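You operate a simulated robot arm through the tools that you are given. There is no shell and no other tool.

The job below is to be done with a simulated robot arm. You get a single attempt, and the scene is never put back.

Task
Swing the desk monitor back to its green mark, stand it upright and tighten both thumb screws.
Fine: each till its paint lines meet.

Only the result counts: the job must be done as asked and must still hold three seconds after the hand-in. Knocking over, shifting, dropping, spilling or breaking anything else fails it.

Robot
A 7-joint arm with a two-finger parallel gripper, fixed in place. Base frame: the origin is on the floor under the middle of its stand, x ahead of it, y to its left, z up; the work surface is at about z = 0.76. Units: m, degrees, N and s.
It reaches about 1.479 m from its shoulder. Its first joint turns from -166.0 to 166.0 degrees. Payload 4.4 kg.
The tool frame sits at the grasp point between the pads (the TCP): z along the fingers, y along the line on which they close. The tips reach 0.023 m beyond it. Largest opening 0.094 m; finger width 0.038, thickness 0.01; the body of the gripper, 0.054 by 0.096 m, starts 0.039 m behind the TCP.
Orientation is that of the tool frame in the base frame, as [roll, pitch, yaw] about the fixed x, y, z axes, in that order (R = Rz(yaw) Ry(pitch) Rx(roll)). With the fingers straight down and closing along the base's y, the tool's x points along the base's -x, its y along +y and its z along -z.

Tools
- The arm moves only by the tool send_rows. Its argument "commands" is a list of rows, each a list of 7 numbers: the finger opening in m, from 0 to 0.094, then the shift along the base's x, y, z in units of 20 mm (1.0 is 20 mm), then the turn, a rotation vector about the base's x, y, z in units of 5 degrees (1.0 is 5 degrees). In form: [[jaw, tx, ty, tz, rx, ry, rz], ...]. A call has 1 to 20 rows; each row shifts and turns the commanded pose from where the row before left it. A call with a number of a shift or a turn outside -1 to 1 is refused whole. Each row takes 0.2 s and may step no farther than 0.05 m and 8.6 degrees from the row before; otherwise, or with a gripper value out of range, the whole call is refused. Where a pose cannot be reached the arm comes as near as it can. A force on the tool above 40 N (or 10 N above the force at the start of the call, whichever is more), or a blocked arm, ends the call early, and 0.2 s more pass. Each finger travels about 0.072 m/s and halts on what it meets, pressing with about 33 N; the grip force reading is that of the motor and also rises with nothing between the fingers. The clock runs only during rows and for 0.2 s after the last one: add rows that do not move to give the fingers time. It gives the time, the measured TCP pose, the force on the tool (base axes), the opening and the grip force at its end, in the units of the frame above (readings bear some noise), with the torque about the TCP (base axes, N m) and any sound that the robot's microphone picked up, and new pictures: "pictures" is both (left out), scene, wrist or none.
- Cameras (640 x 400 px; columns grow to the right, rows downward): "scene" is fixed at [0.2187, 0.4995, 1.7931]; the picture's right is [-0.42, -0.91, 0.00], its down [-0.58, 0.27, -0.77] and it looks along [0.70, -0.32, -0.64] (base axes); focal length 287 px, centre (320, 200). "wrist" rides on the gripper at [0.086, 0.016, -0.074] in the tool frame; the picture's right is [-0.18, 0.98, 0.00], its down [-0.58, -0.11, -0.81] and it looks along [-0.79, -0.15, 0.59] (tool axes); focal length 243 px, centre (320, 200). There is no depth. A picture from a camera that has moved, and an enlarged one, comes with that camera's place and axes in the base frame and with its lens.
- zoom(camera, box): a new picture of the part [left, top, right, bottom] of that camera's present view, enlarged. It takes no simulated time.
- sign_off(): hands the job in; it is judged then, once.

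Nothing tells you positions but the pictures and the camera data. Unless the task says otherwise, let go and move clear before handing in.

The tools are called as a command line: name --pt "numbers of a row" for each row, then --argument value for the rest, lists and objects as JSON in quotes. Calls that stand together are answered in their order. send_rows: Moves the arm, as the interface text tells. Its arguments: {"type":"object","properties":{"commands":{"type":"array","items":{"type":"array","items":{"type":"number"}}},"pictures":{"type":"string","enum":["both","scene","wrist","none"]}},"required":["commands"]} The other tools are called the same way: zoom (camera, box) takes an enlarged picture of a part of a camera's view; sign_off () hands the job in.

At the start:

```text
clock: 0.0
position: [0.632, 0.1576, 1.5476]
ee_rot: [-179.9, 0.0, -180.0]
wrist_force: [0.0, -0.1, 0.9]
moment: [0.04, 0.03, 0.01]
opening: 0.094
grasp_force: 0.0
```

scene: 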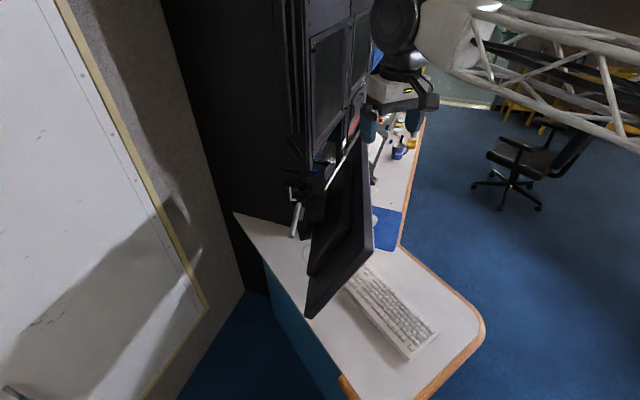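
wrist: 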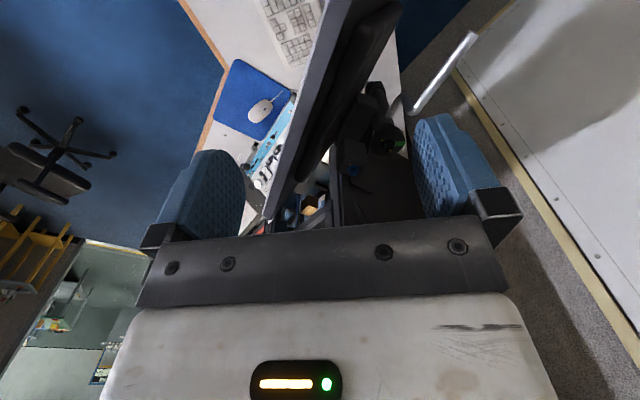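

I see a dark monitor tilted over a desk with keyboard and mouse, some mount behind it with a bright handle/post, and the gripper above it. First I look closely with zooms before moving.

zoom --camera "scene" --box '[240, 100, 440, 330]'

zoom --camera "scene" --box '[270, 130, 390, 250]'

zoom --camera "wrist" --box '[220, 0, 480, 220]'

zoom --camera "wrist" --box '[320, 60, 480, 200]'

```text
1.74 times, centred on (340, 215) of scene
camera zoom: at [0.2187, 0.4995, 1.7931], right [-0.42, -0.91, 0.0], down [-0.58, 0.27, -0.77], along [0.7, -0.32, -0.64], focal length 499 px, centre (285, 174)
```

zoom: 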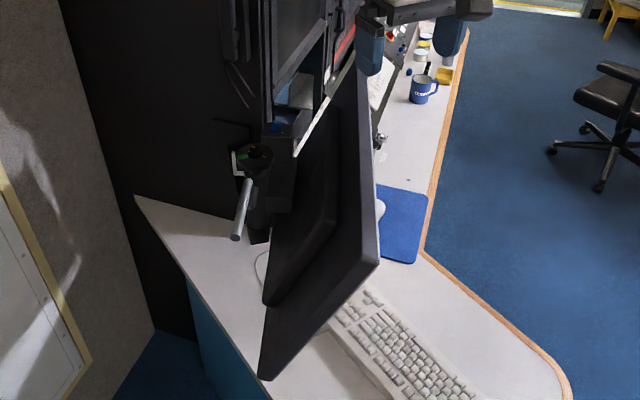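

```text
3.33 times, centred on (330, 190) of scene
camera zoom: at [0.2187, 0.4995, 1.7931], right [-0.42, -0.91, 0.0], down [-0.58, 0.27, -0.77], along [0.7, -0.32, -0.64], focal length 957 px, centre (287, 233)
```

zoom: 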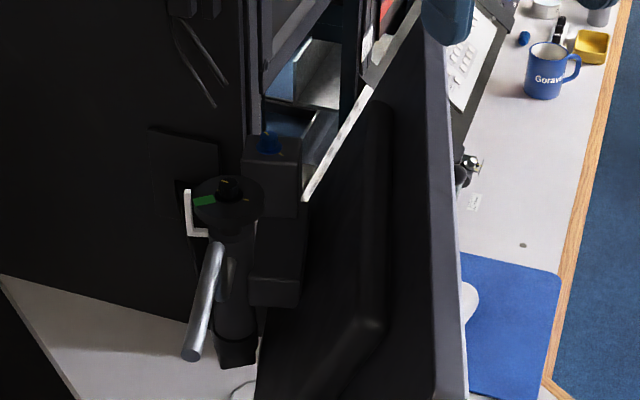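

```text
1.82 times, centred on (350, 110) of wrist
camera zoom: at [0.5445, 0.1733, 1.6199], right [0.18, 0.98, 0.0], down [0.58, -0.11, 0.81], along [0.79, -0.15, -0.59], focal length 441 px, centre (266, 364)
```

zoom: 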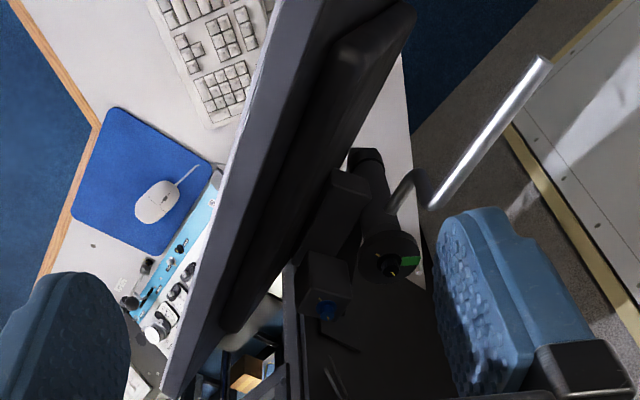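

```text
2.86 times, centred on (400, 130) of wrist
camera zoom: at [0.5445, 0.1733, 1.6199], right [0.18, 0.98, 0.0], down [0.58, -0.11, 0.81], along [0.79, -0.15, -0.59], focal length 693 px, centre (91, 400)
```

zoom: 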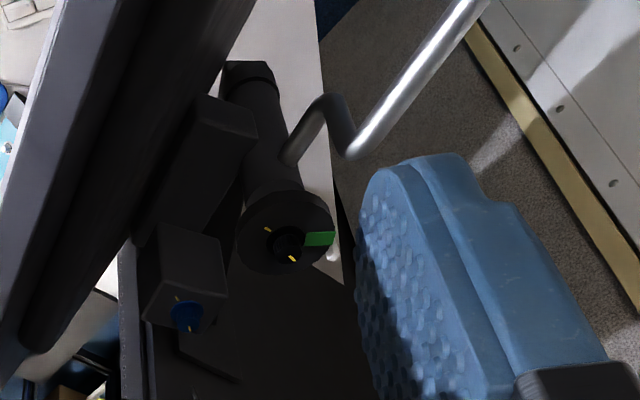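

I take the post with the disc, green mark and black screw to be at about (0.90, 0.25, 1.24), the blue screw near (0.98, 0.17, 1.22), and the monitor swung off and tilted forward. I'll move the wrist camera closer to study the mechanism.

send_rows --pt "0.094 0.43 0.71 -0.8 0 0 0" --pt "0.094 0.43 0.71 -0.8 0 0 0" --pt "0.094 0.43 0.71 -0.8 0 0 0" --pt "0.094 0.43 0.71 -0.8 0 0 0" --pt "0.094 0.43 0.71 -0.8 0 0 0" --pt "0.094 0.43 0.71 -0.8 0 0 0" --pt "0.094 0.43 0.71 -0.8 0 0 0" --pt "0.094 0.43 0.71 -0.8 0 0 0" --pt "0.094 0 0 0 0 0 0"

```text
clock: 2.0
position: [0.6983, 0.2721, 1.419]
ee_rot: [180.0, 0.0, -180.0]
wrist_force: [-0.3, 0.6, -0.4]
moment: [-0.01, -0.01, 0.01]
opening: 0.094
grasp_force: 0.0
camera wrist: at [0.6123, 0.2874, 1.4922], right [0.18, 0.98, 0.0], down [0.58, -0.11, 0.81], along [0.79, -0.15, -0.59], focal length 243 px, centre (320, 200)
```

scene: 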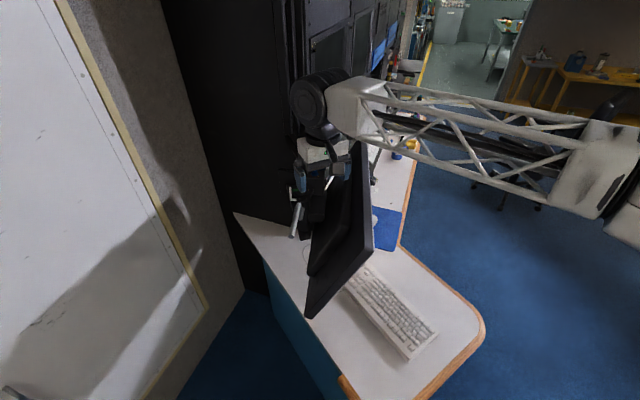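
wrist: 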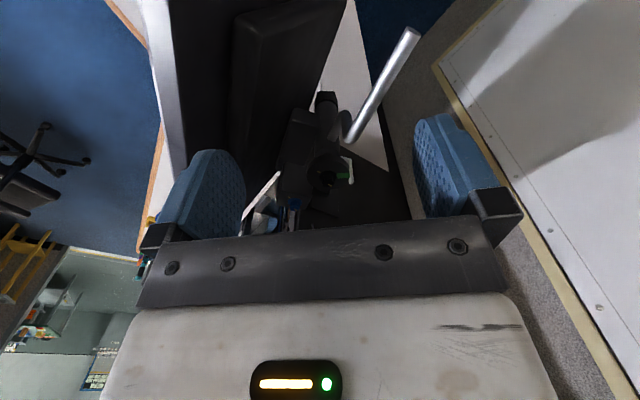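

zoom --camera "wrist" --box '[220, 60, 420, 240]'

zoom --camera "wrist" --box '[270, 130, 370, 220]'

```text
2.22 times, centred on (320, 150) of wrist
camera zoom: at [0.6123, 0.2874, 1.4922], right [0.18, 0.98, 0.0], down [0.58, -0.11, 0.81], along [0.79, -0.15, -0.59], focal length 539 px, centre (320, 311)
```

zoom: 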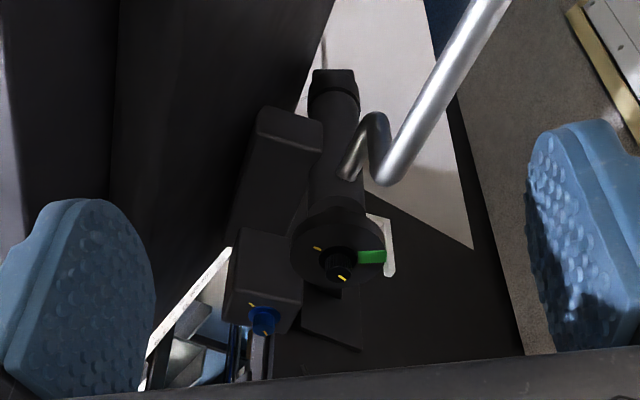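

```text
4.44 times, centred on (320, 175) of wrist
camera zoom: at [0.6123, 0.2874, 1.4922], right [0.18, 0.98, 0.0], down [0.58, -0.11, 0.81], along [0.79, -0.15, -0.59], focal length 1078 px, centre (320, 311)
```

zoom: 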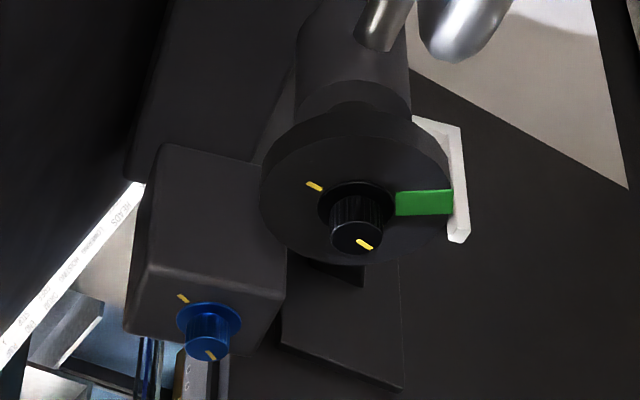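

The black screw stands on a disc with a green strip, the blue one on top of the tilt block, each with two separated yellow lines. I'll look more steeply from above to see the pointer and the paint lines.

send_rows --pt "0.094 0.92 -0.12 -0.4 0 0.72 0" --pt "0.094 0.92 -0.12 -0.4 0 0.72 0" --pt "0.094 0.92 -0.12 -0.4 0 0.72 0" --pt "0.094 0.92 -0.12 -0.4 0 0.72 0" --pt "0.094 0.92 -0.12 -0.4 0 0.72 0" --pt "0.094 0.92 -0.12 -0.4 0 0.72 0" --pt "0.094 0.92 -0.12 -0.4 0 0.72 0" --pt "0.094 0 0 0 0 0 0"

```text
clock: 3.8
position: [0.8297, 0.2536, 1.3624]
ee_rot: [-180.0, -25.2, -179.9]
wrist_force: [0.1, 0.7, 0.7]
moment: [-0.04, 0.0, -0.01]
opening: 0.0939
grasp_force: 0.0
camera wrist: at [0.7824, 0.2694, 1.4651], right [0.17, 0.98, -0.08], down [0.87, -0.11, 0.48], along [0.46, -0.15, -0.87], focal length 243 px, centre (320, 200)
```

scene: 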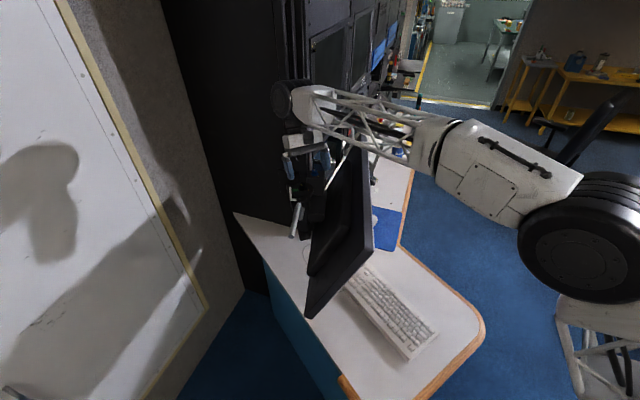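
wrist: 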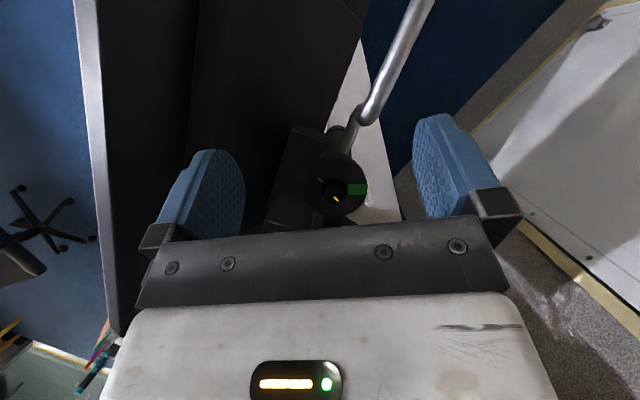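

zoom --camera "wrist" --box '[260, 110, 400, 230]'

zoom --camera "wrist" --box '[300, 150, 390, 225]'

zoom --camera "wrist" --box '[60, 0, 440, 230]'

```text
3.33 times, centred on (330, 170) of wrist
camera zoom: at [0.7824, 0.2694, 1.4651], right [0.17, 0.98, -0.08], down [0.87, -0.11, 0.48], along [0.46, -0.15, -0.87], focal length 809 px, centre (287, 300)
```

zoom: 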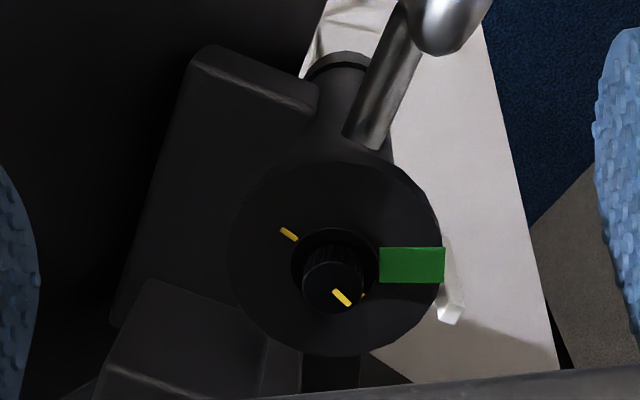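

```text
5.33 times, centred on (345, 188) of wrist
camera zoom: at [0.7824, 0.2694, 1.4651], right [0.17, 0.98, -0.08], down [0.87, -0.11, 0.48], along [0.46, -0.15, -0.87], focal length 1294 px, centre (187, 267)
```

zoom: 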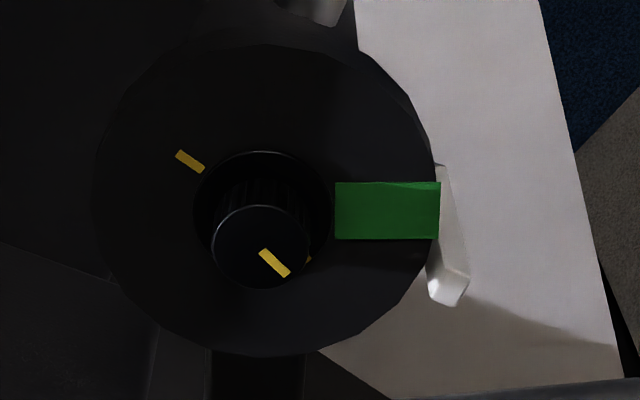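

```text
1.68 times, centred on (250, 115) of wrist
camera zoom: at [0.7824, 0.2694, 1.4651], right [0.17, 0.98, -0.08], down [0.87, -0.11, 0.48], along [0.46, -0.15, -0.87], focal length 409 px, centre (438, 343)
```

zoom: 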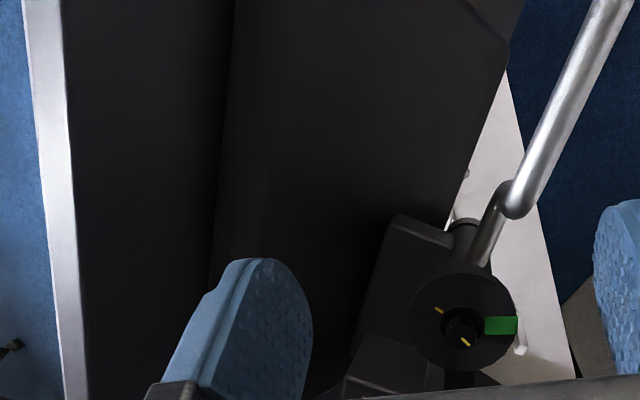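

The white pointer beside the disc is roughly 20° off the green mark, and both screws' yellow lines are apart. I'll go round to the +y side to see how the post, pointer, handle and tilt block fit together.

send_rows --pt "0.094 0 0.6 0.8 0 -1 0" --pt "0.094 0 0.6 0.8 0 -1 0" --pt "0.094 0 0.6 0.6 0 -1 0" --pt "0.094 0 0.6 0.4 0 -1 0" --pt "0.094 0 0.6 0 0 -1 0" --pt "0.094 0.1 0.6 0 0 0 -1" --pt "0.094 0.1 0.6 0 0 0 -1" --pt "0.094 0.1 0.6 0 0 0 -1" --pt "0.094 0.1 0.6 0 0 0 -1" --pt "0.094 0.1 0.6 0 0 0 -1" --pt "0.094 0.1 0.6 0 0 0 -1" --pt "0.094 0.1 0.5 0 0 0 -1" --pt "0.094 0.1 0.5 0 0 0 -1" --pt "0.094 0.1 0.5 0 0 0 -1" --pt "0.094 0.1 0.5 -0.5 0 0 -1" --pt "0.094 0.1 0.5 -0.5 0 0 -1" --pt "0.094 0 0 -0.5 0 0 -1" --pt "0.094 0 0 -0.5 0 0 -1" --pt "0.094 0 0 -0.5 0 0 -1" --pt "0.094 0 0 0 0 0 -1"

```text
clock: 8.0
position: [0.851, 0.4359, 1.3653]
ee_rot: [180.0, -0.1, 105.0]
wrist_force: [-0.1, -0.2, 0.0]
moment: [0.0, 0.01, -0.01]
opening: 0.0938
grasp_force: 0.1
camera wrist: at [0.8438, 0.5232, 1.4383], right [1.0, 0.08, 0.0], down [0.05, -0.59, 0.8], along [0.06, -0.8, -0.59], focal length 243 px, centre (320, 200)
```

scene: 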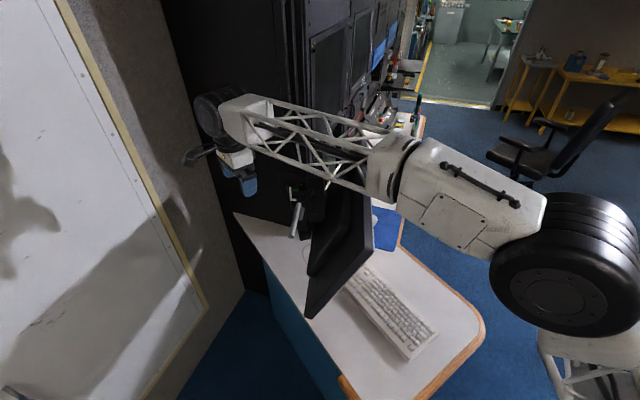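
wrist: 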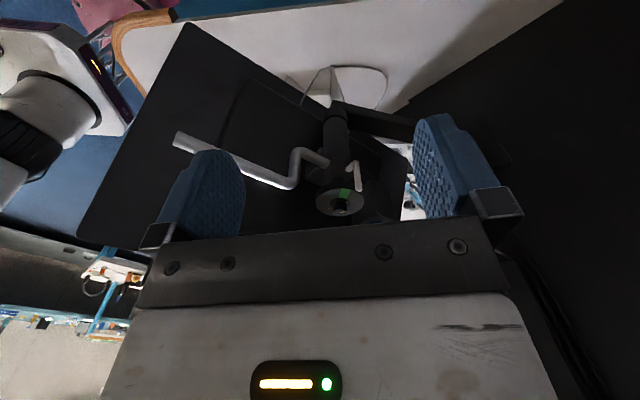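

zoom --camera "wrist" --box '[270, 90, 430, 230]'

zoom --camera "wrist" --box '[70, 10, 450, 240]'

zoom --camera "scene" --box '[270, 165, 350, 245]'

```text
2.86 times, centred on (350, 160) of wrist
camera zoom: at [0.8438, 0.5232, 1.4383], right [1.0, 0.08, 0.0], down [0.05, -0.59, 0.8], along [0.06, -0.8, -0.59], focal length 693 px, centre (234, 314)
```

zoom: 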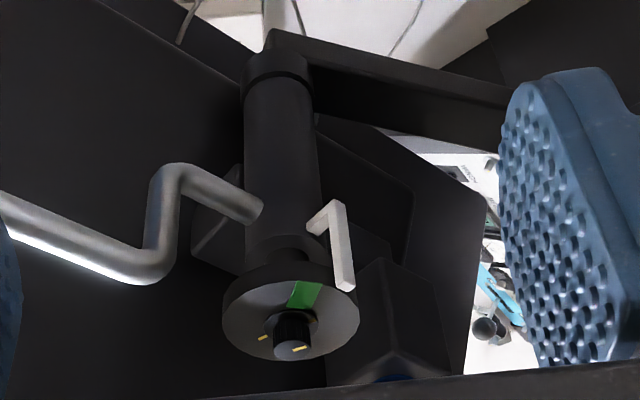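

```text
1.68 times, centred on (260, 125) of wrist
camera zoom: at [0.8438, 0.5232, 1.4383], right [1.0, 0.08, 0.0], down [0.05, -0.59, 0.8], along [0.06, -0.8, -0.59], focal length 409 px, centre (421, 326)
```

zoom: 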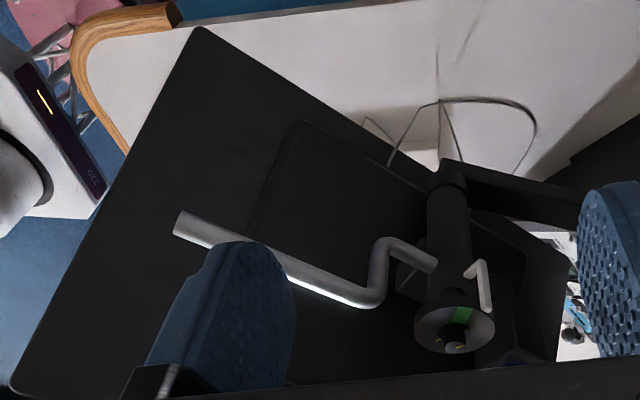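

```text
5.00 times, centred on (310, 205) of scene
camera zoom: at [0.2187, 0.4995, 1.7931], right [-0.42, -0.91, 0.0], down [-0.58, 0.27, -0.77], along [0.7, -0.32, -0.64], focal length 1435 px, centre (370, 175)
```

zoom: 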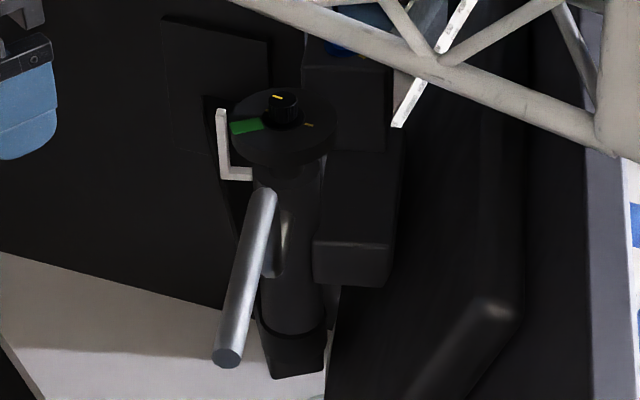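

The sleeve carries the monitor, the white pointer and the silver handle, while the disc with green mark is fixed. So the sleeve must swing about 20° counter-clockwise; I'll move over the handle with the fingers across it.

send_rows --pt "0.094 -0.505 -0.515 -0.1 0 0 0.91" --pt "0.094 -0.505 -0.515 -0.1 0 0 0.91" --pt "0.094 -0.505 -0.515 -0.1 0 0 0.91" --pt "0.094 -0.505 -0.515 -0.1 0 0 0.91" --pt "0.094 -0.505 -0.515 -0.1 0 0 0.91" --pt "0.094 -0.505 -0.515 -0.1 0 0 0.91" --pt "0.094 -0.505 -0.515 -0.1 0 0 0.91" --pt "0.094 -0.505 -0.515 -0.1 0 0 0.91" --pt "0.094 -0.505 -0.515 -0.1 0 0 0.91" --pt "0.094 -0.505 -0.515 -0.1 0 0 0.91" --pt "0.094 0 0 0 0 0 0"

```text
clock: 10.4
position: [0.7485, 0.3318, 1.3446]
ee_rot: [180.0, -0.2, 150.6]
wrist_force: [1.1, 0.6, 0.1]
moment: [-0.01, 0.02, 0.0]
opening: 0.094
grasp_force: 0.0
camera wrist: at [0.6815, 0.3889, 1.4178], right [0.64, 0.77, 0.0], down [0.46, -0.38, 0.8], along [0.62, -0.52, -0.59], focal length 243 px, centre (320, 200)
```

scene: 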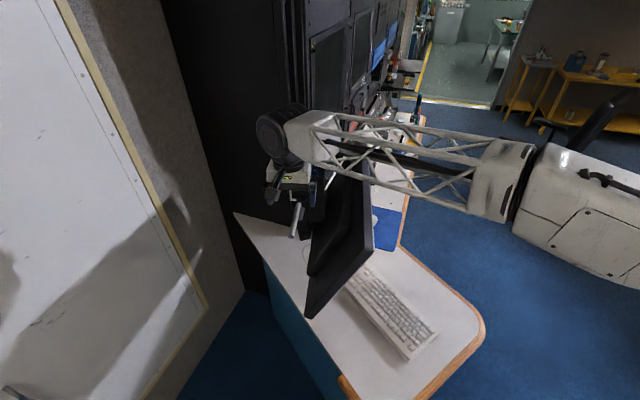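
wrist: 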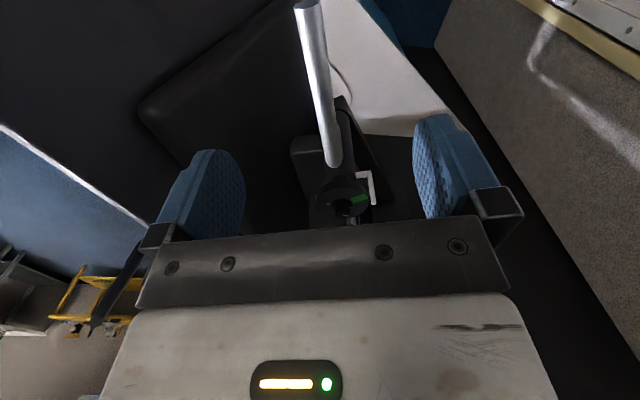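

The rod lies centred between the open fingers at z≈1.24. I go down straddling it.

send_rows --pt "0.07 0 0 -1 0 0 0" --pt "0.07 0 0 -1 0 0 0" --pt "0.07 0 0 -1 0 0 0" --pt "0.07 0 0 -1 0 0 0" --pt "0.06 0 0 -1 0 0 0" --pt "0.05 0 0 -0.2 0 0 0" --pt "0.03 0 0 0 0 0 0" --pt "0.03 0 0 0 0 0 0" --pt "0.03 0 0 0 0 0 0"

```text
clock: 12.4
position: [0.7506, 0.3322, 1.2416]
ee_rot: [180.0, -0.3, 150.5]
wrist_force: [0.7, -0.3, 0.1]
moment: [0.01, 0.0, 0.0]
opening: 0.0299
grasp_force: 0.0
camera wrist: at [0.6827, 0.3893, 1.3154], right [0.64, 0.77, 0.0], down [0.46, -0.38, 0.8], along [0.62, -0.52, -0.59], focal length 243 px, centre (320, 200)
```

scene: 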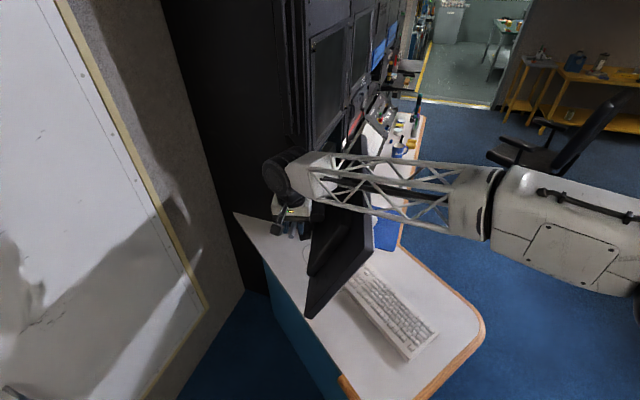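
wrist: 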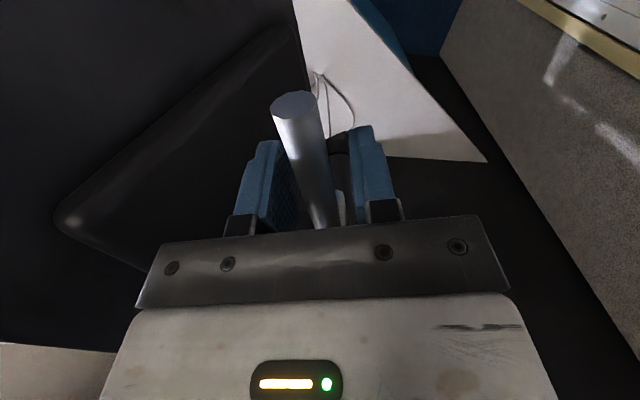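

The rod is between the fingers with a little clearance and no load. I now swing it counter-clockwise along its arc, about 15° first.

send_rows --pt "0.03 -0.18 -0.32 0 0 0 0.5" --pt "0.03 -0.165 -0.33 0 0 0 0.5" --pt "0.03 -0.15 -0.34 0 0 0 0.5" --pt "0.03 -0.14 -0.34 0 0 0 0.5" --pt "0.03 -0.12 -0.35 0 0 0 0.5" --pt "0.03 -0.105 -0.355 0 0 0 0.5" --pt "0.03 0 0 0 0 0 0"

```text
clock: 14.0
position: [0.7333, 0.2916, 1.2401]
ee_rot: [180.0, -0.2, 165.6]
wrist_force: [1.4, 8.5, -4.4]
moment: [-0.1, -0.04, -0.14]
opening: 0.033
grasp_force: 2.2
camera wrist: at [0.6524, 0.3289, 1.3144], right [0.42, 0.91, 0.0], down [0.54, -0.25, 0.8], along [0.73, -0.34, -0.59], focal length 243 px, centre (320, 200)
```

scene: 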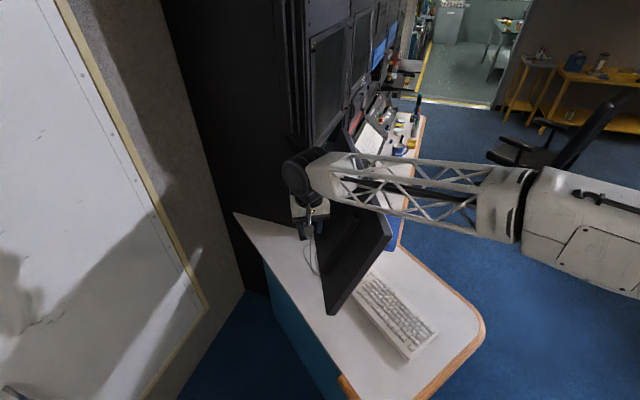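
wrist: 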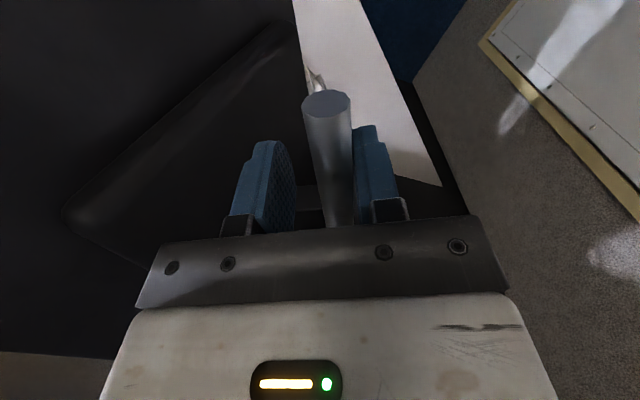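

The handle and monitor swing along with about 9 N. I lift clear to check the pointer against the green mark.

send_rows --pt "0.04 0.02 0.1 0 0 0 0" --pt "0.05 0 0 0.5 0 0 0" --pt "0.06 0 0 1 0 0 0" --pt "0.06 0 0 1 0 0 0" --pt "0.07 0 0 1 0 0 0" --pt "0.09 0 0 1 0 0 0" --pt "0.094 0 0 0.5 0 0 0" --pt "0.094 0 0 0 0 0 0"

zoom --camera "wrist" --box '[270, 130, 410, 230]'

```text
clock: 15.8
position: [0.7335, 0.2932, 1.3398]
ee_rot: [180.0, -0.2, 165.5]
wrist_force: [-0.1, 0.7, 0.2]
moment: [-0.04, 0.02, -0.01]
opening: 0.094
grasp_force: 0.0
camera wrist: at [0.6525, 0.3315, 1.4138], right [0.42, 0.91, 0.0], down [0.54, -0.25, 0.8], along [0.73, -0.34, -0.59], focal length 243 px, centre (320, 200)
```

scene: 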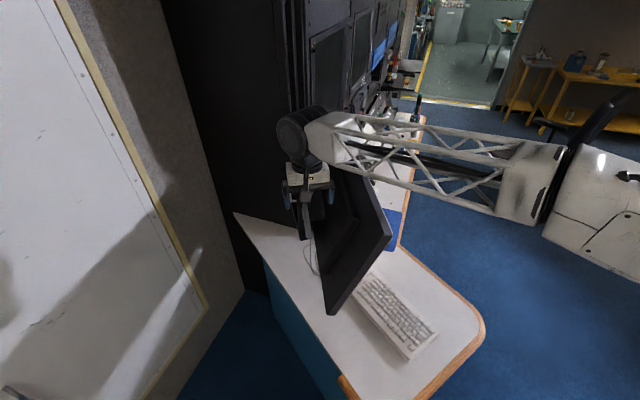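
wrist: 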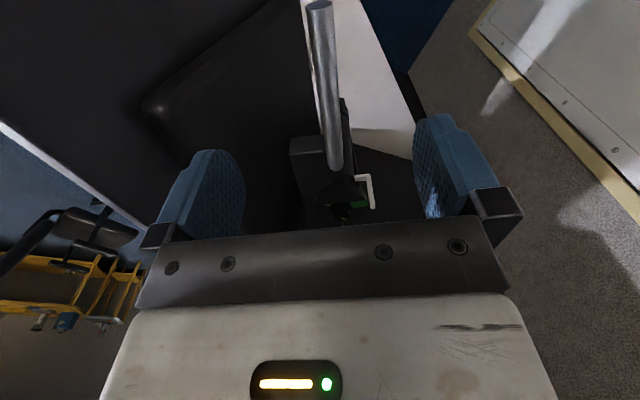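

```text
4.00 times, centred on (340, 180) of wrist
camera zoom: at [0.6525, 0.3315, 1.4138], right [0.42, 0.91, 0.0], down [0.54, -0.25, 0.8], along [0.73, -0.34, -0.59], focal length 970 px, centre (240, 280)
```

zoom: 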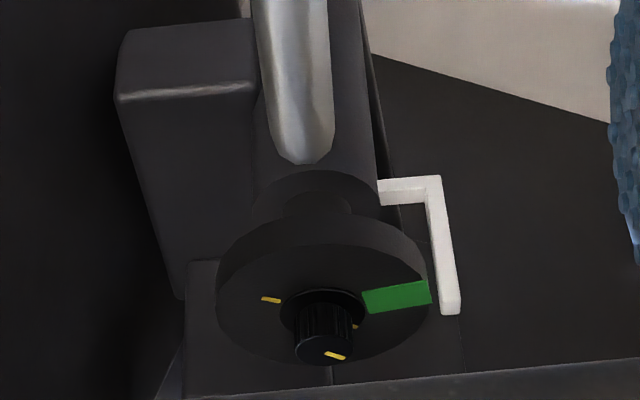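

The pointer seems still several degrees short of the green mark. To measure without parallax I'll look from the +y side, in line with the green mark.

send_rows --pt "0.094 0.589 0.356 0.2 0 0 -0.944" --pt "0.094 0.589 0.356 0.2 0 0 -0.944" --pt "0.094 0.589 0.356 0.2 0 0 -0.944" --pt "0.094 0.589 0.356 0.2 0 0 -0.944" --pt "0.094 0.589 0.356 0.2 0 0 -0.944" --pt "0.094 0.589 0.356 0.2 0 0 -0.944" --pt "0.094 0.589 0.356 0 0 0 -0.944" --pt "0.094 0.589 0.356 0 0 0 -0.944" --pt "0.094 0.589 0.356 0 0 0 -0.944" --pt "0.094 0.589 0.356 0 0 0 -0.944" --pt "0.094 0.589 0.356 0 0 0 -0.944" --pt "0.094 0.589 0.356 0 0 0 -0.944" --pt "0.094 0.589 0.356 0 0 0 -0.944" --pt "0.094 0.589 0.356 0 0 0 -0.944" --pt "0.094 0.589 0.356 0 0 0 -0.944" --pt "0.094 0.589 0.356 0 0 0 -0.944" --pt "0.094 0 0 0 0 0 0"

zoom --camera "wrist" --box '[250, 120, 390, 220]'

```text
clock: 19.4
position: [0.9229, 0.4077, 1.3642]
ee_rot: [179.9, -0.2, 90.1]
wrist_force: [-0.4, -0.6, -0.1]
moment: [-0.02, 0.0, 0.0]
opening: 0.0941
grasp_force: 0.1
camera wrist: at [0.9387, 0.4936, 1.4383], right [0.98, -0.18, 0.0], down [-0.11, -0.58, 0.8], along [-0.15, -0.79, -0.59], focal length 243 px, centre (320, 200)
```

scene: 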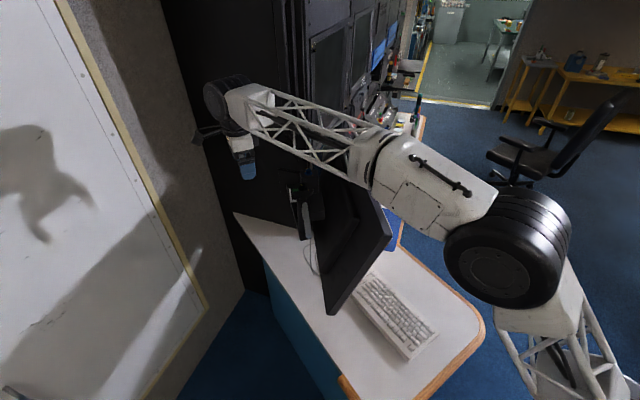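
wrist: 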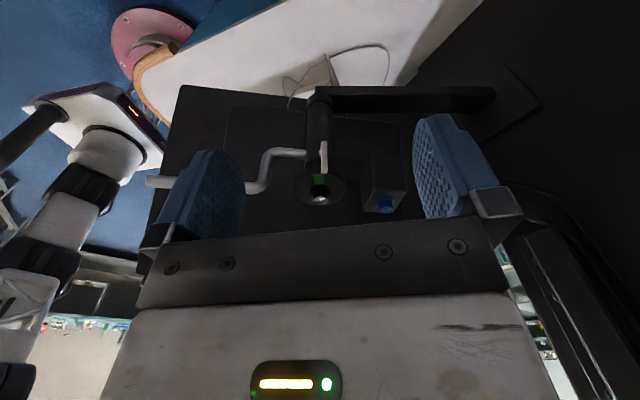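

```text
4.00 times, centred on (320, 170) of wrist
camera zoom: at [0.9387, 0.4936, 1.4383], right [0.98, -0.18, 0.0], down [-0.11, -0.58, 0.8], along [-0.15, -0.79, -0.59], focal length 970 px, centre (320, 320)
```

zoom: 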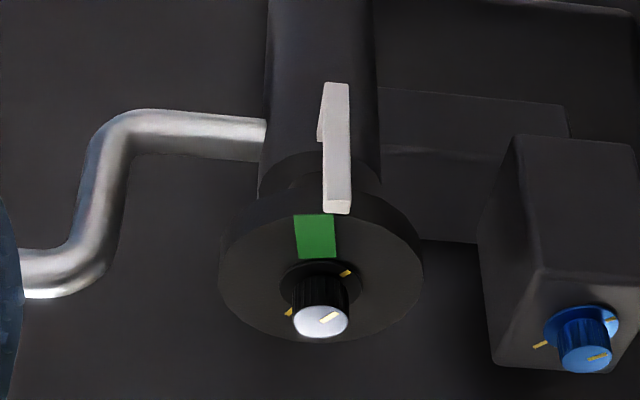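

From in line with the mark, the pointer is about 10–11° short of the green centre (clockwise side). I return to the handle to grip it and turn it that much more.

send_rows --pt "0.094 -0.593 -0.341 -0.075 0 0 0.9" --pt "0.094 -0.593 -0.341 -0.075 0 0 0.9" --pt "0.094 -0.593 -0.341 -0.075 0 0 0.9" --pt "0.094 -0.593 -0.341 -0.075 0 0 0.9" --pt "0.094 -0.593 -0.341 -0.075 0 0 0.9" --pt "0.094 -0.593 -0.341 -0.075 0 0 0.9" --pt "0.094 -0.593 -0.341 -0.075 0 0 0.9" --pt "0.094 -0.593 -0.341 -0.075 0 0 0.9" --pt "0.094 -0.593 -0.341 -0.075 0 0 0.9" --pt "0.094 -0.593 -0.341 -0.075 0 0 0.9" --pt "0.094 -0.593 -0.341 -0.075 0 0 0.9" --pt "0.094 -0.593 -0.341 -0.075 0 0 0.9" --pt "0.094 -0.593 -0.341 -0.075 0 0 0.9" --pt "0.094 -0.593 -0.341 -0.075 0 0 0.9" --pt "0.094 -0.593 -0.341 -0.075 0 0 0.9" --pt "0.094 -0.593 -0.341 -0.075 0 0 0.9" --pt "0.094 0 0 0 0 0 0" --pictures "wrist"

```text
clock: 23.0
position: [0.7298, 0.2992, 1.3406]
ee_rot: [180.0, -0.2, 162.2]
wrist_force: [-0.1, 0.2, 0.4]
moment: [0.02, 0.02, 0.01]
opening: 0.0939
grasp_force: 0.1
camera wrist: at [0.6533, 0.3413, 1.414], right [0.48, 0.88, 0.0], down [0.52, -0.28, 0.8], along [0.71, -0.38, -0.59], focal length 243 px, centre (320, 200)
```

wrist: 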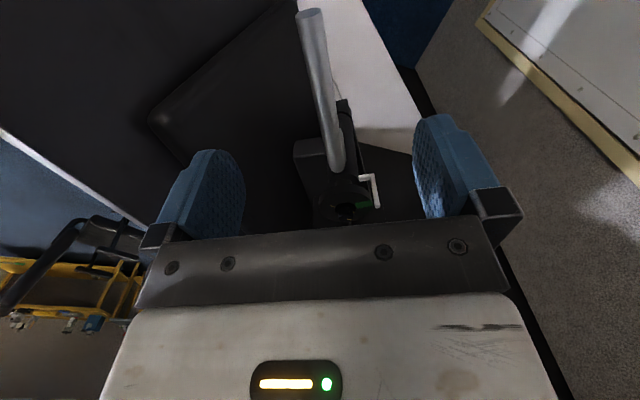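

The rod is still centred. Descending and gripping it.

send_rows --pt "0.07 0 0 -1 0 0 0" --pt "0.07 0 0 -1 0 0 0" --pt "0.07 0 0 -1 0 0 0" --pt "0.07 0 0 -1 0 0 0" --pt "0.06 0 0 -1 0 0 0" --pt "0.05 0 0 0 0 0 0" --pt "0.03 0 0 0 0 0 0" --pt "0.015 0 0 0 0 0 0" --pt "0.0 0 0 0 0 0 0" --pt "0.0 0 0 0 0 0 0" --pt "0.0 0 0 0 0 0 0" --pictures "wrist"

```text
clock: 25.4
position: [0.7322, 0.3009, 1.2401]
ee_rot: [-180.0, -0.2, 162.0]
wrist_force: [3.3, 6.9, -1.9]
moment: [-0.04, 0.02, -0.92]
opening: 0.0157
grasp_force: 44.9
camera wrist: at [0.6549, 0.3425, 1.3137], right [0.48, 0.88, 0.0], down [0.52, -0.28, 0.8], along [0.71, -0.39, -0.59], focal length 243 px, centre (320, 200)
```

wrist: 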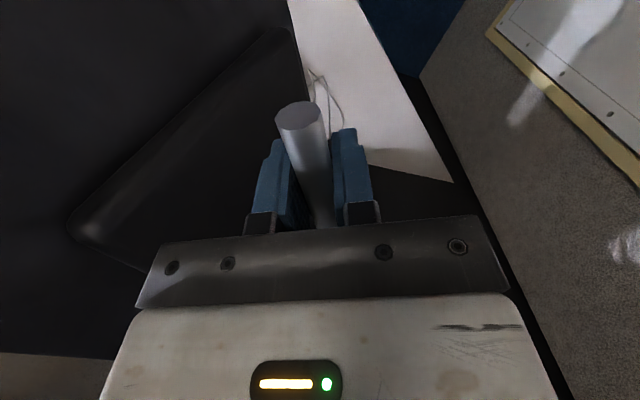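

The rod is gripped at about 161.5°. Now I arc it roughly 10.7° further.

send_rows --pt "0.0 -0.11 -0.37 0 0 0 0.53" --pt "0.0 -0.095 -0.375 0 0 0 0.53" --pt "0.0 -0.075 -0.375 0 0 0 0.53" --pt "0.0 -0.06 -0.38 0 0 0 0.53" --pt "0.0 0 0 0 0 0 0" --pt "0.0 0 0 0 0 0 0" --pictures "both"

```text
clock: 26.8
position: [0.7254, 0.2693, 1.2396]
ee_rot: [-180.0, -0.3, 172.6]
wrist_force: [22.3, 1.7, -19.5]
moment: [-0.1, -0.44, -0.51]
opening: 0.0154
grasp_force: 45.2
camera wrist: at [0.6414, 0.297, 1.3138], right [0.31, 0.95, 0.0], down [0.57, -0.18, 0.8], along [0.76, -0.25, -0.6], focal length 243 px, centre (320, 200)
```

scene: 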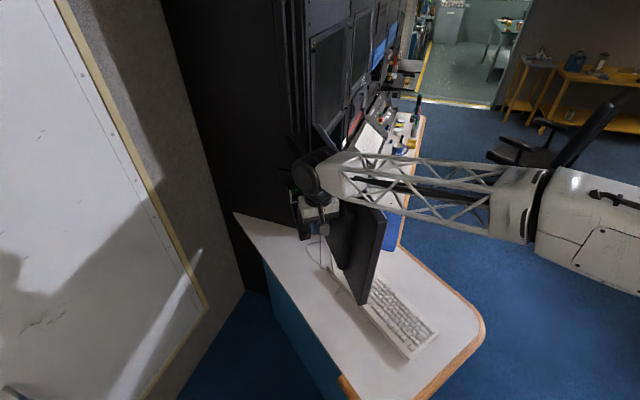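
wrist: 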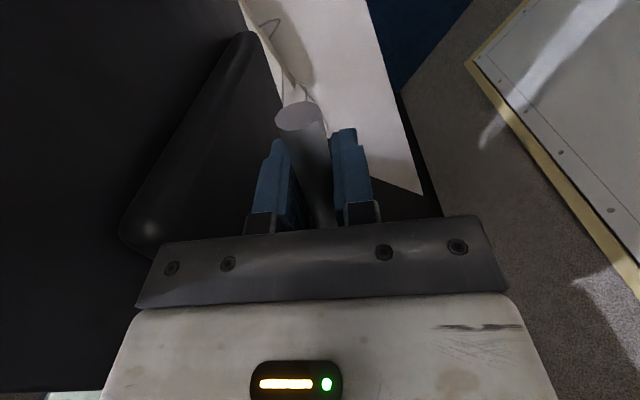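

The handle turned, but there is now a load on the tool (22 N in x, −20 N in z) and the monitor's tilt looks changed. I look closer before doing anything else.

zoom --camera "scene" --box '[260, 130, 460, 330]'

zoom --camera "scene" --box '[280, 140, 400, 240]'

```text
2.00 times, centred on (360, 230) of scene
camera zoom: at [0.2187, 0.4995, 1.7931], right [-0.42, -0.91, 0.0], down [-0.58, 0.27, -0.77], along [0.7, -0.32, -0.64], focal length 574 px, centre (240, 140)
```

zoom: 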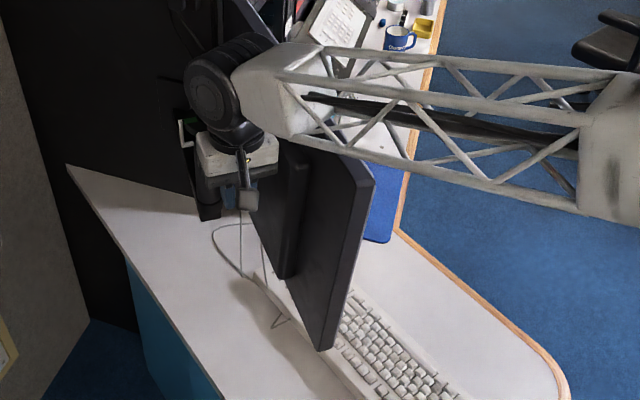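

```text
4.00 times, centred on (340, 190) of scene
camera zoom: at [0.2187, 0.4995, 1.7931], right [-0.42, -0.91, 0.0], down [-0.58, 0.27, -0.77], along [0.7, -0.32, -0.64], focal length 1148 px, centre (240, 240)
```

zoom: 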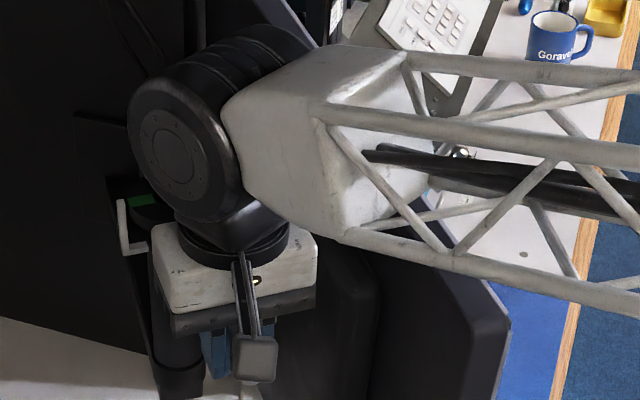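

The arm does not seem to touch the monitor, yet its tilt went from about 25° to under 10°. I open the fingers gently and watch whether the monitor moves.

send_rows --pt "0.02 0 0 0 0 0 0" --pt "0.03 0 0 0 0 0 0" --pt "0.03 0 0 0 0 0 0" --pictures "both"

zoom --camera "scene" --box '[260, 130, 460, 330]'

```text
clock: 27.6
position: [0.7258, 0.2704, 1.2422]
ee_rot: [-179.9, -0.2, 172.5]
wrist_force: [0.6, -0.6, 1.1]
moment: [0.02, -0.02, -0.03]
opening: 0.0299
grasp_force: 0.1
camera wrist: at [0.6408, 0.2971, 1.315], right [0.31, 0.95, 0.0], down [0.57, -0.18, 0.8], along [0.76, -0.25, -0.59], focal length 243 px, centre (320, 200)
```

scene: 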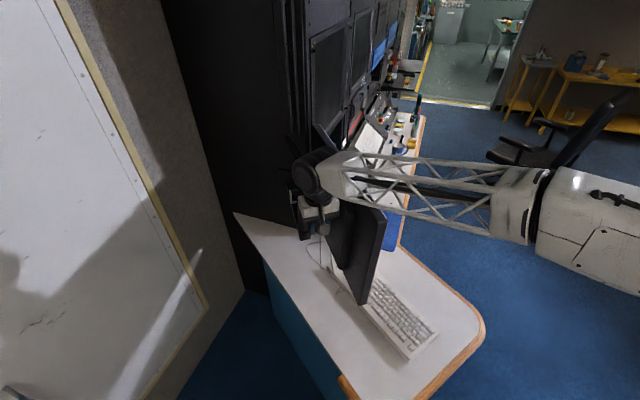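
wrist: 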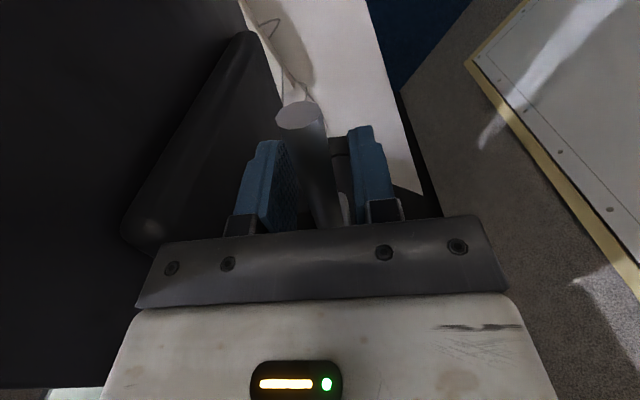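

```text
2.00 times, centred on (360, 230) of scene
camera zoom: at [0.2187, 0.4995, 1.7931], right [-0.42, -0.91, 0.0], down [-0.58, 0.27, -0.77], along [0.7, -0.32, -0.64], focal length 574 px, centre (240, 140)
```

zoom: 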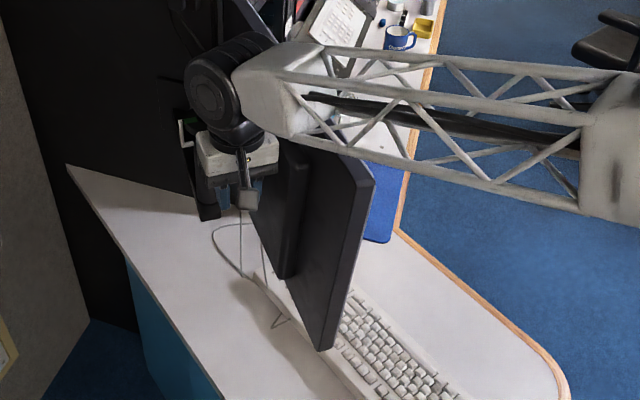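

The monitor held still on release, so its joints hold by friction. I lift off and go to the +y viewpoint to measure swing and tilt.

send_rows --pt "0.04 0 0 0.5 0 0 0" --pt "0.05 0 0 1 0 0 0" --pt "0.06 0 0 1 0 0 0" --pt "0.07 0 0 1 0 0 0" --pt "0.09 0 0 1 0 0 0" --pt "0.094 0 0 0.5 0 0 0" --pt "0.094 0 0 0 0 0 0" --pictures "both"

zoom --camera "wrist" --box '[270, 130, 410, 230]'

zoom --camera "scene" --box '[260, 130, 460, 330]'

```text
clock: 29.2
position: [0.7248, 0.2689, 1.3414]
ee_rot: [-180.0, -0.1, 172.6]
wrist_force: [-0.5, -0.1, 0.9]
moment: [-0.01, 0.01, 0.02]
opening: 0.0942
grasp_force: 0.0
camera wrist: at [0.641, 0.2959, 1.4144], right [0.31, 0.95, 0.0], down [0.57, -0.18, 0.8], along [0.77, -0.25, -0.59], focal length 243 px, centre (320, 200)
```

scene: 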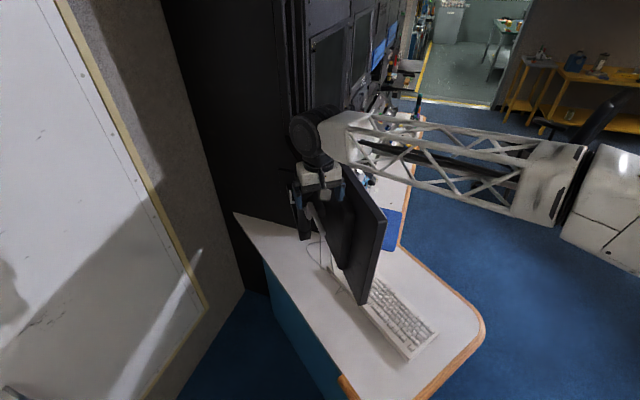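
wrist: 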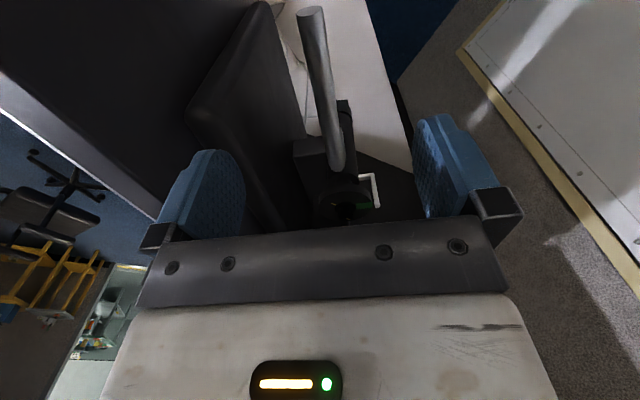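

```text
4.00 times, centred on (340, 180) of wrist
camera zoom: at [0.641, 0.2959, 1.4144], right [0.31, 0.95, 0.0], down [0.57, -0.18, 0.8], along [0.77, -0.25, -0.59], focal length 970 px, centre (240, 280)
```

zoom: 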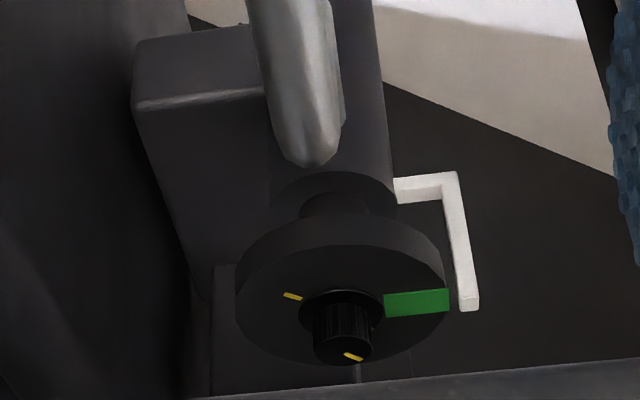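

```text
2.00 times, centred on (360, 230) of scene
camera zoom: at [0.2187, 0.4995, 1.7931], right [-0.42, -0.91, 0.0], down [-0.58, 0.27, -0.77], along [0.7, -0.32, -0.64], focal length 574 px, centre (240, 140)
```

zoom: 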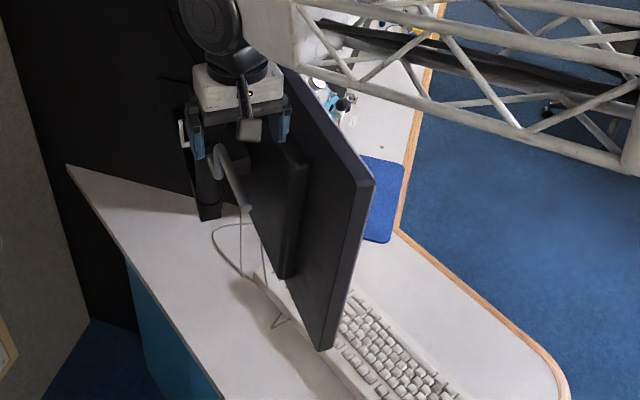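

Now back to the +y viewpoint for the alignment check.

send_rows --pt "0.094 0.5825 0.408 0.067 0 0 -0.97" --pt "0.094 0.5825 0.408 0.067 0 0 -0.97" --pt "0.094 0.5825 0.408 0.067 0 0 -0.97" --pt "0.094 0.5825 0.408 0.067 0 0 -0.97" --pt "0.094 0.5825 0.408 0.067 0 0 -0.97" --pt "0.094 0.5825 0.408 0.067 0 0 -0.97" --pt "0.094 0.5825 0.408 0.067 0 0 -0.97" --pt "0.094 0.5825 0.408 0.067 0 0 -0.97" --pt "0.094 0.5825 0.408 0.067 0 0 -0.97" --pt "0.094 0.5825 0.408 0.067 0 0 -0.97" --pt "0.094 0.5825 0.408 0.067 0 0 -0.97" --pt "0.094 0.5825 0.408 0.067 0 0 -0.97" --pt "0.094 0.5825 0.408 0.067 0 0 -0.97" --pt "0.094 0.5825 0.408 0.067 0 0 -0.97" --pt "0.094 0.5825 0.408 0.067 0 0 -0.97" --pt "0.094 0.5825 0.408 0.067 0 0 -0.97" --pt "0.094 0.5825 0.408 0.067 0 0 -0.97" --pt "0.094 0 0 0 0 0 0"

zoom --camera "wrist" --box '[250, 120, 390, 220]'

zoom --camera "wrist" --box '[120, 40, 480, 240]'

zoom --camera "scene" --box '[260, 130, 460, 330]'

```text
clock: 33.0
position: [0.9243, 0.4075, 1.3635]
ee_rot: [180.0, -0.2, 90.2]
wrist_force: [0.4, 0.6, -0.1]
moment: [0.03, -0.04, 0.0]
opening: 0.094
grasp_force: 0.1
camera wrist: at [0.9397, 0.4945, 1.4372], right [0.98, -0.18, 0.0], down [-0.11, -0.58, 0.8], along [-0.15, -0.79, -0.59], focal length 243 px, centre (320, 200)
```

scene: 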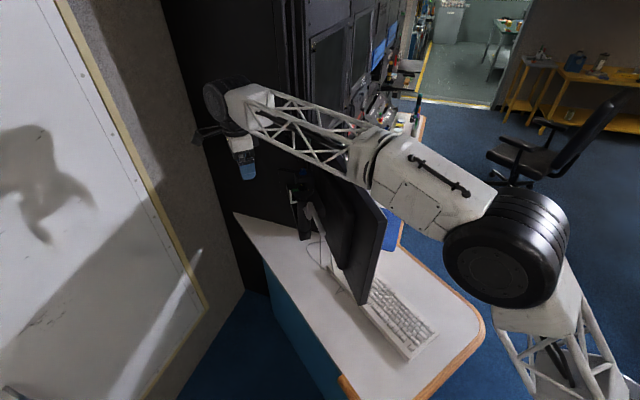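
wrist: 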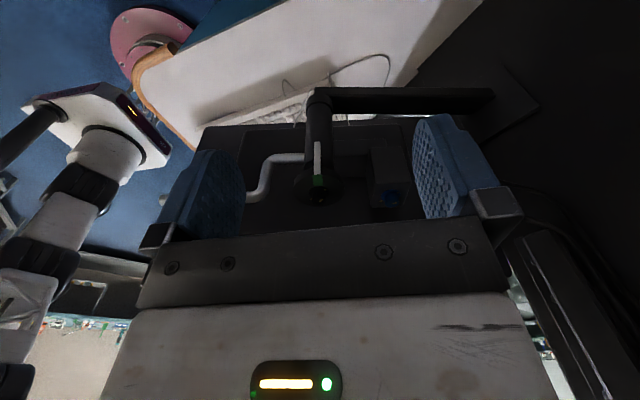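

```text
4.00 times, centred on (320, 170) of wrist
camera zoom: at [0.9397, 0.4945, 1.4372], right [0.98, -0.18, 0.0], down [-0.11, -0.58, 0.8], along [-0.15, -0.79, -0.59], focal length 970 px, centre (320, 320)
```

zoom: 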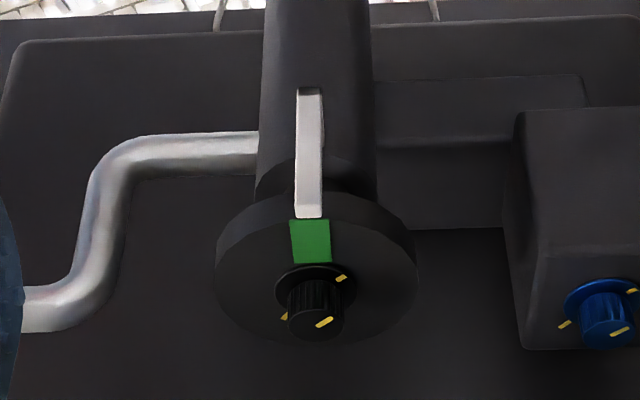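

```text
1.78 times, centred on (300, 140) of wrist
camera zoom: at [0.9397, 0.4945, 1.4372], right [0.98, -0.18, 0.0], down [-0.11, -0.58, 0.8], along [-0.15, -0.79, -0.59], focal length 431 px, centre (356, 307)
```

zoom: 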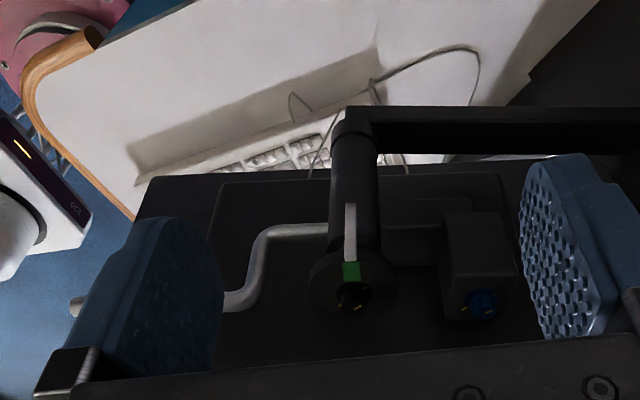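

```text
2.00 times, centred on (360, 230) of scene
camera zoom: at [0.2187, 0.4995, 1.7931], right [-0.42, -0.91, 0.0], down [-0.58, 0.27, -0.77], along [0.7, -0.32, -0.64], focal length 574 px, centre (240, 140)
```

zoom: 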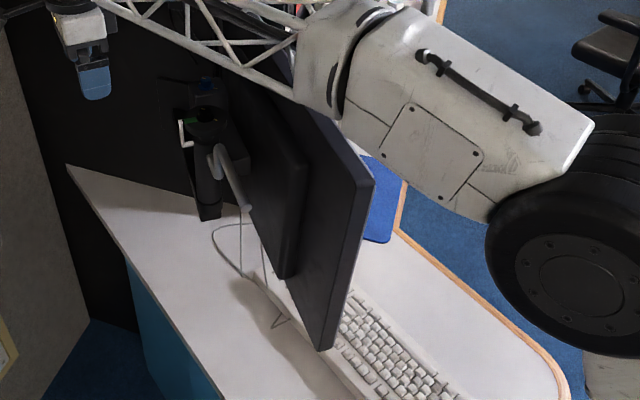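

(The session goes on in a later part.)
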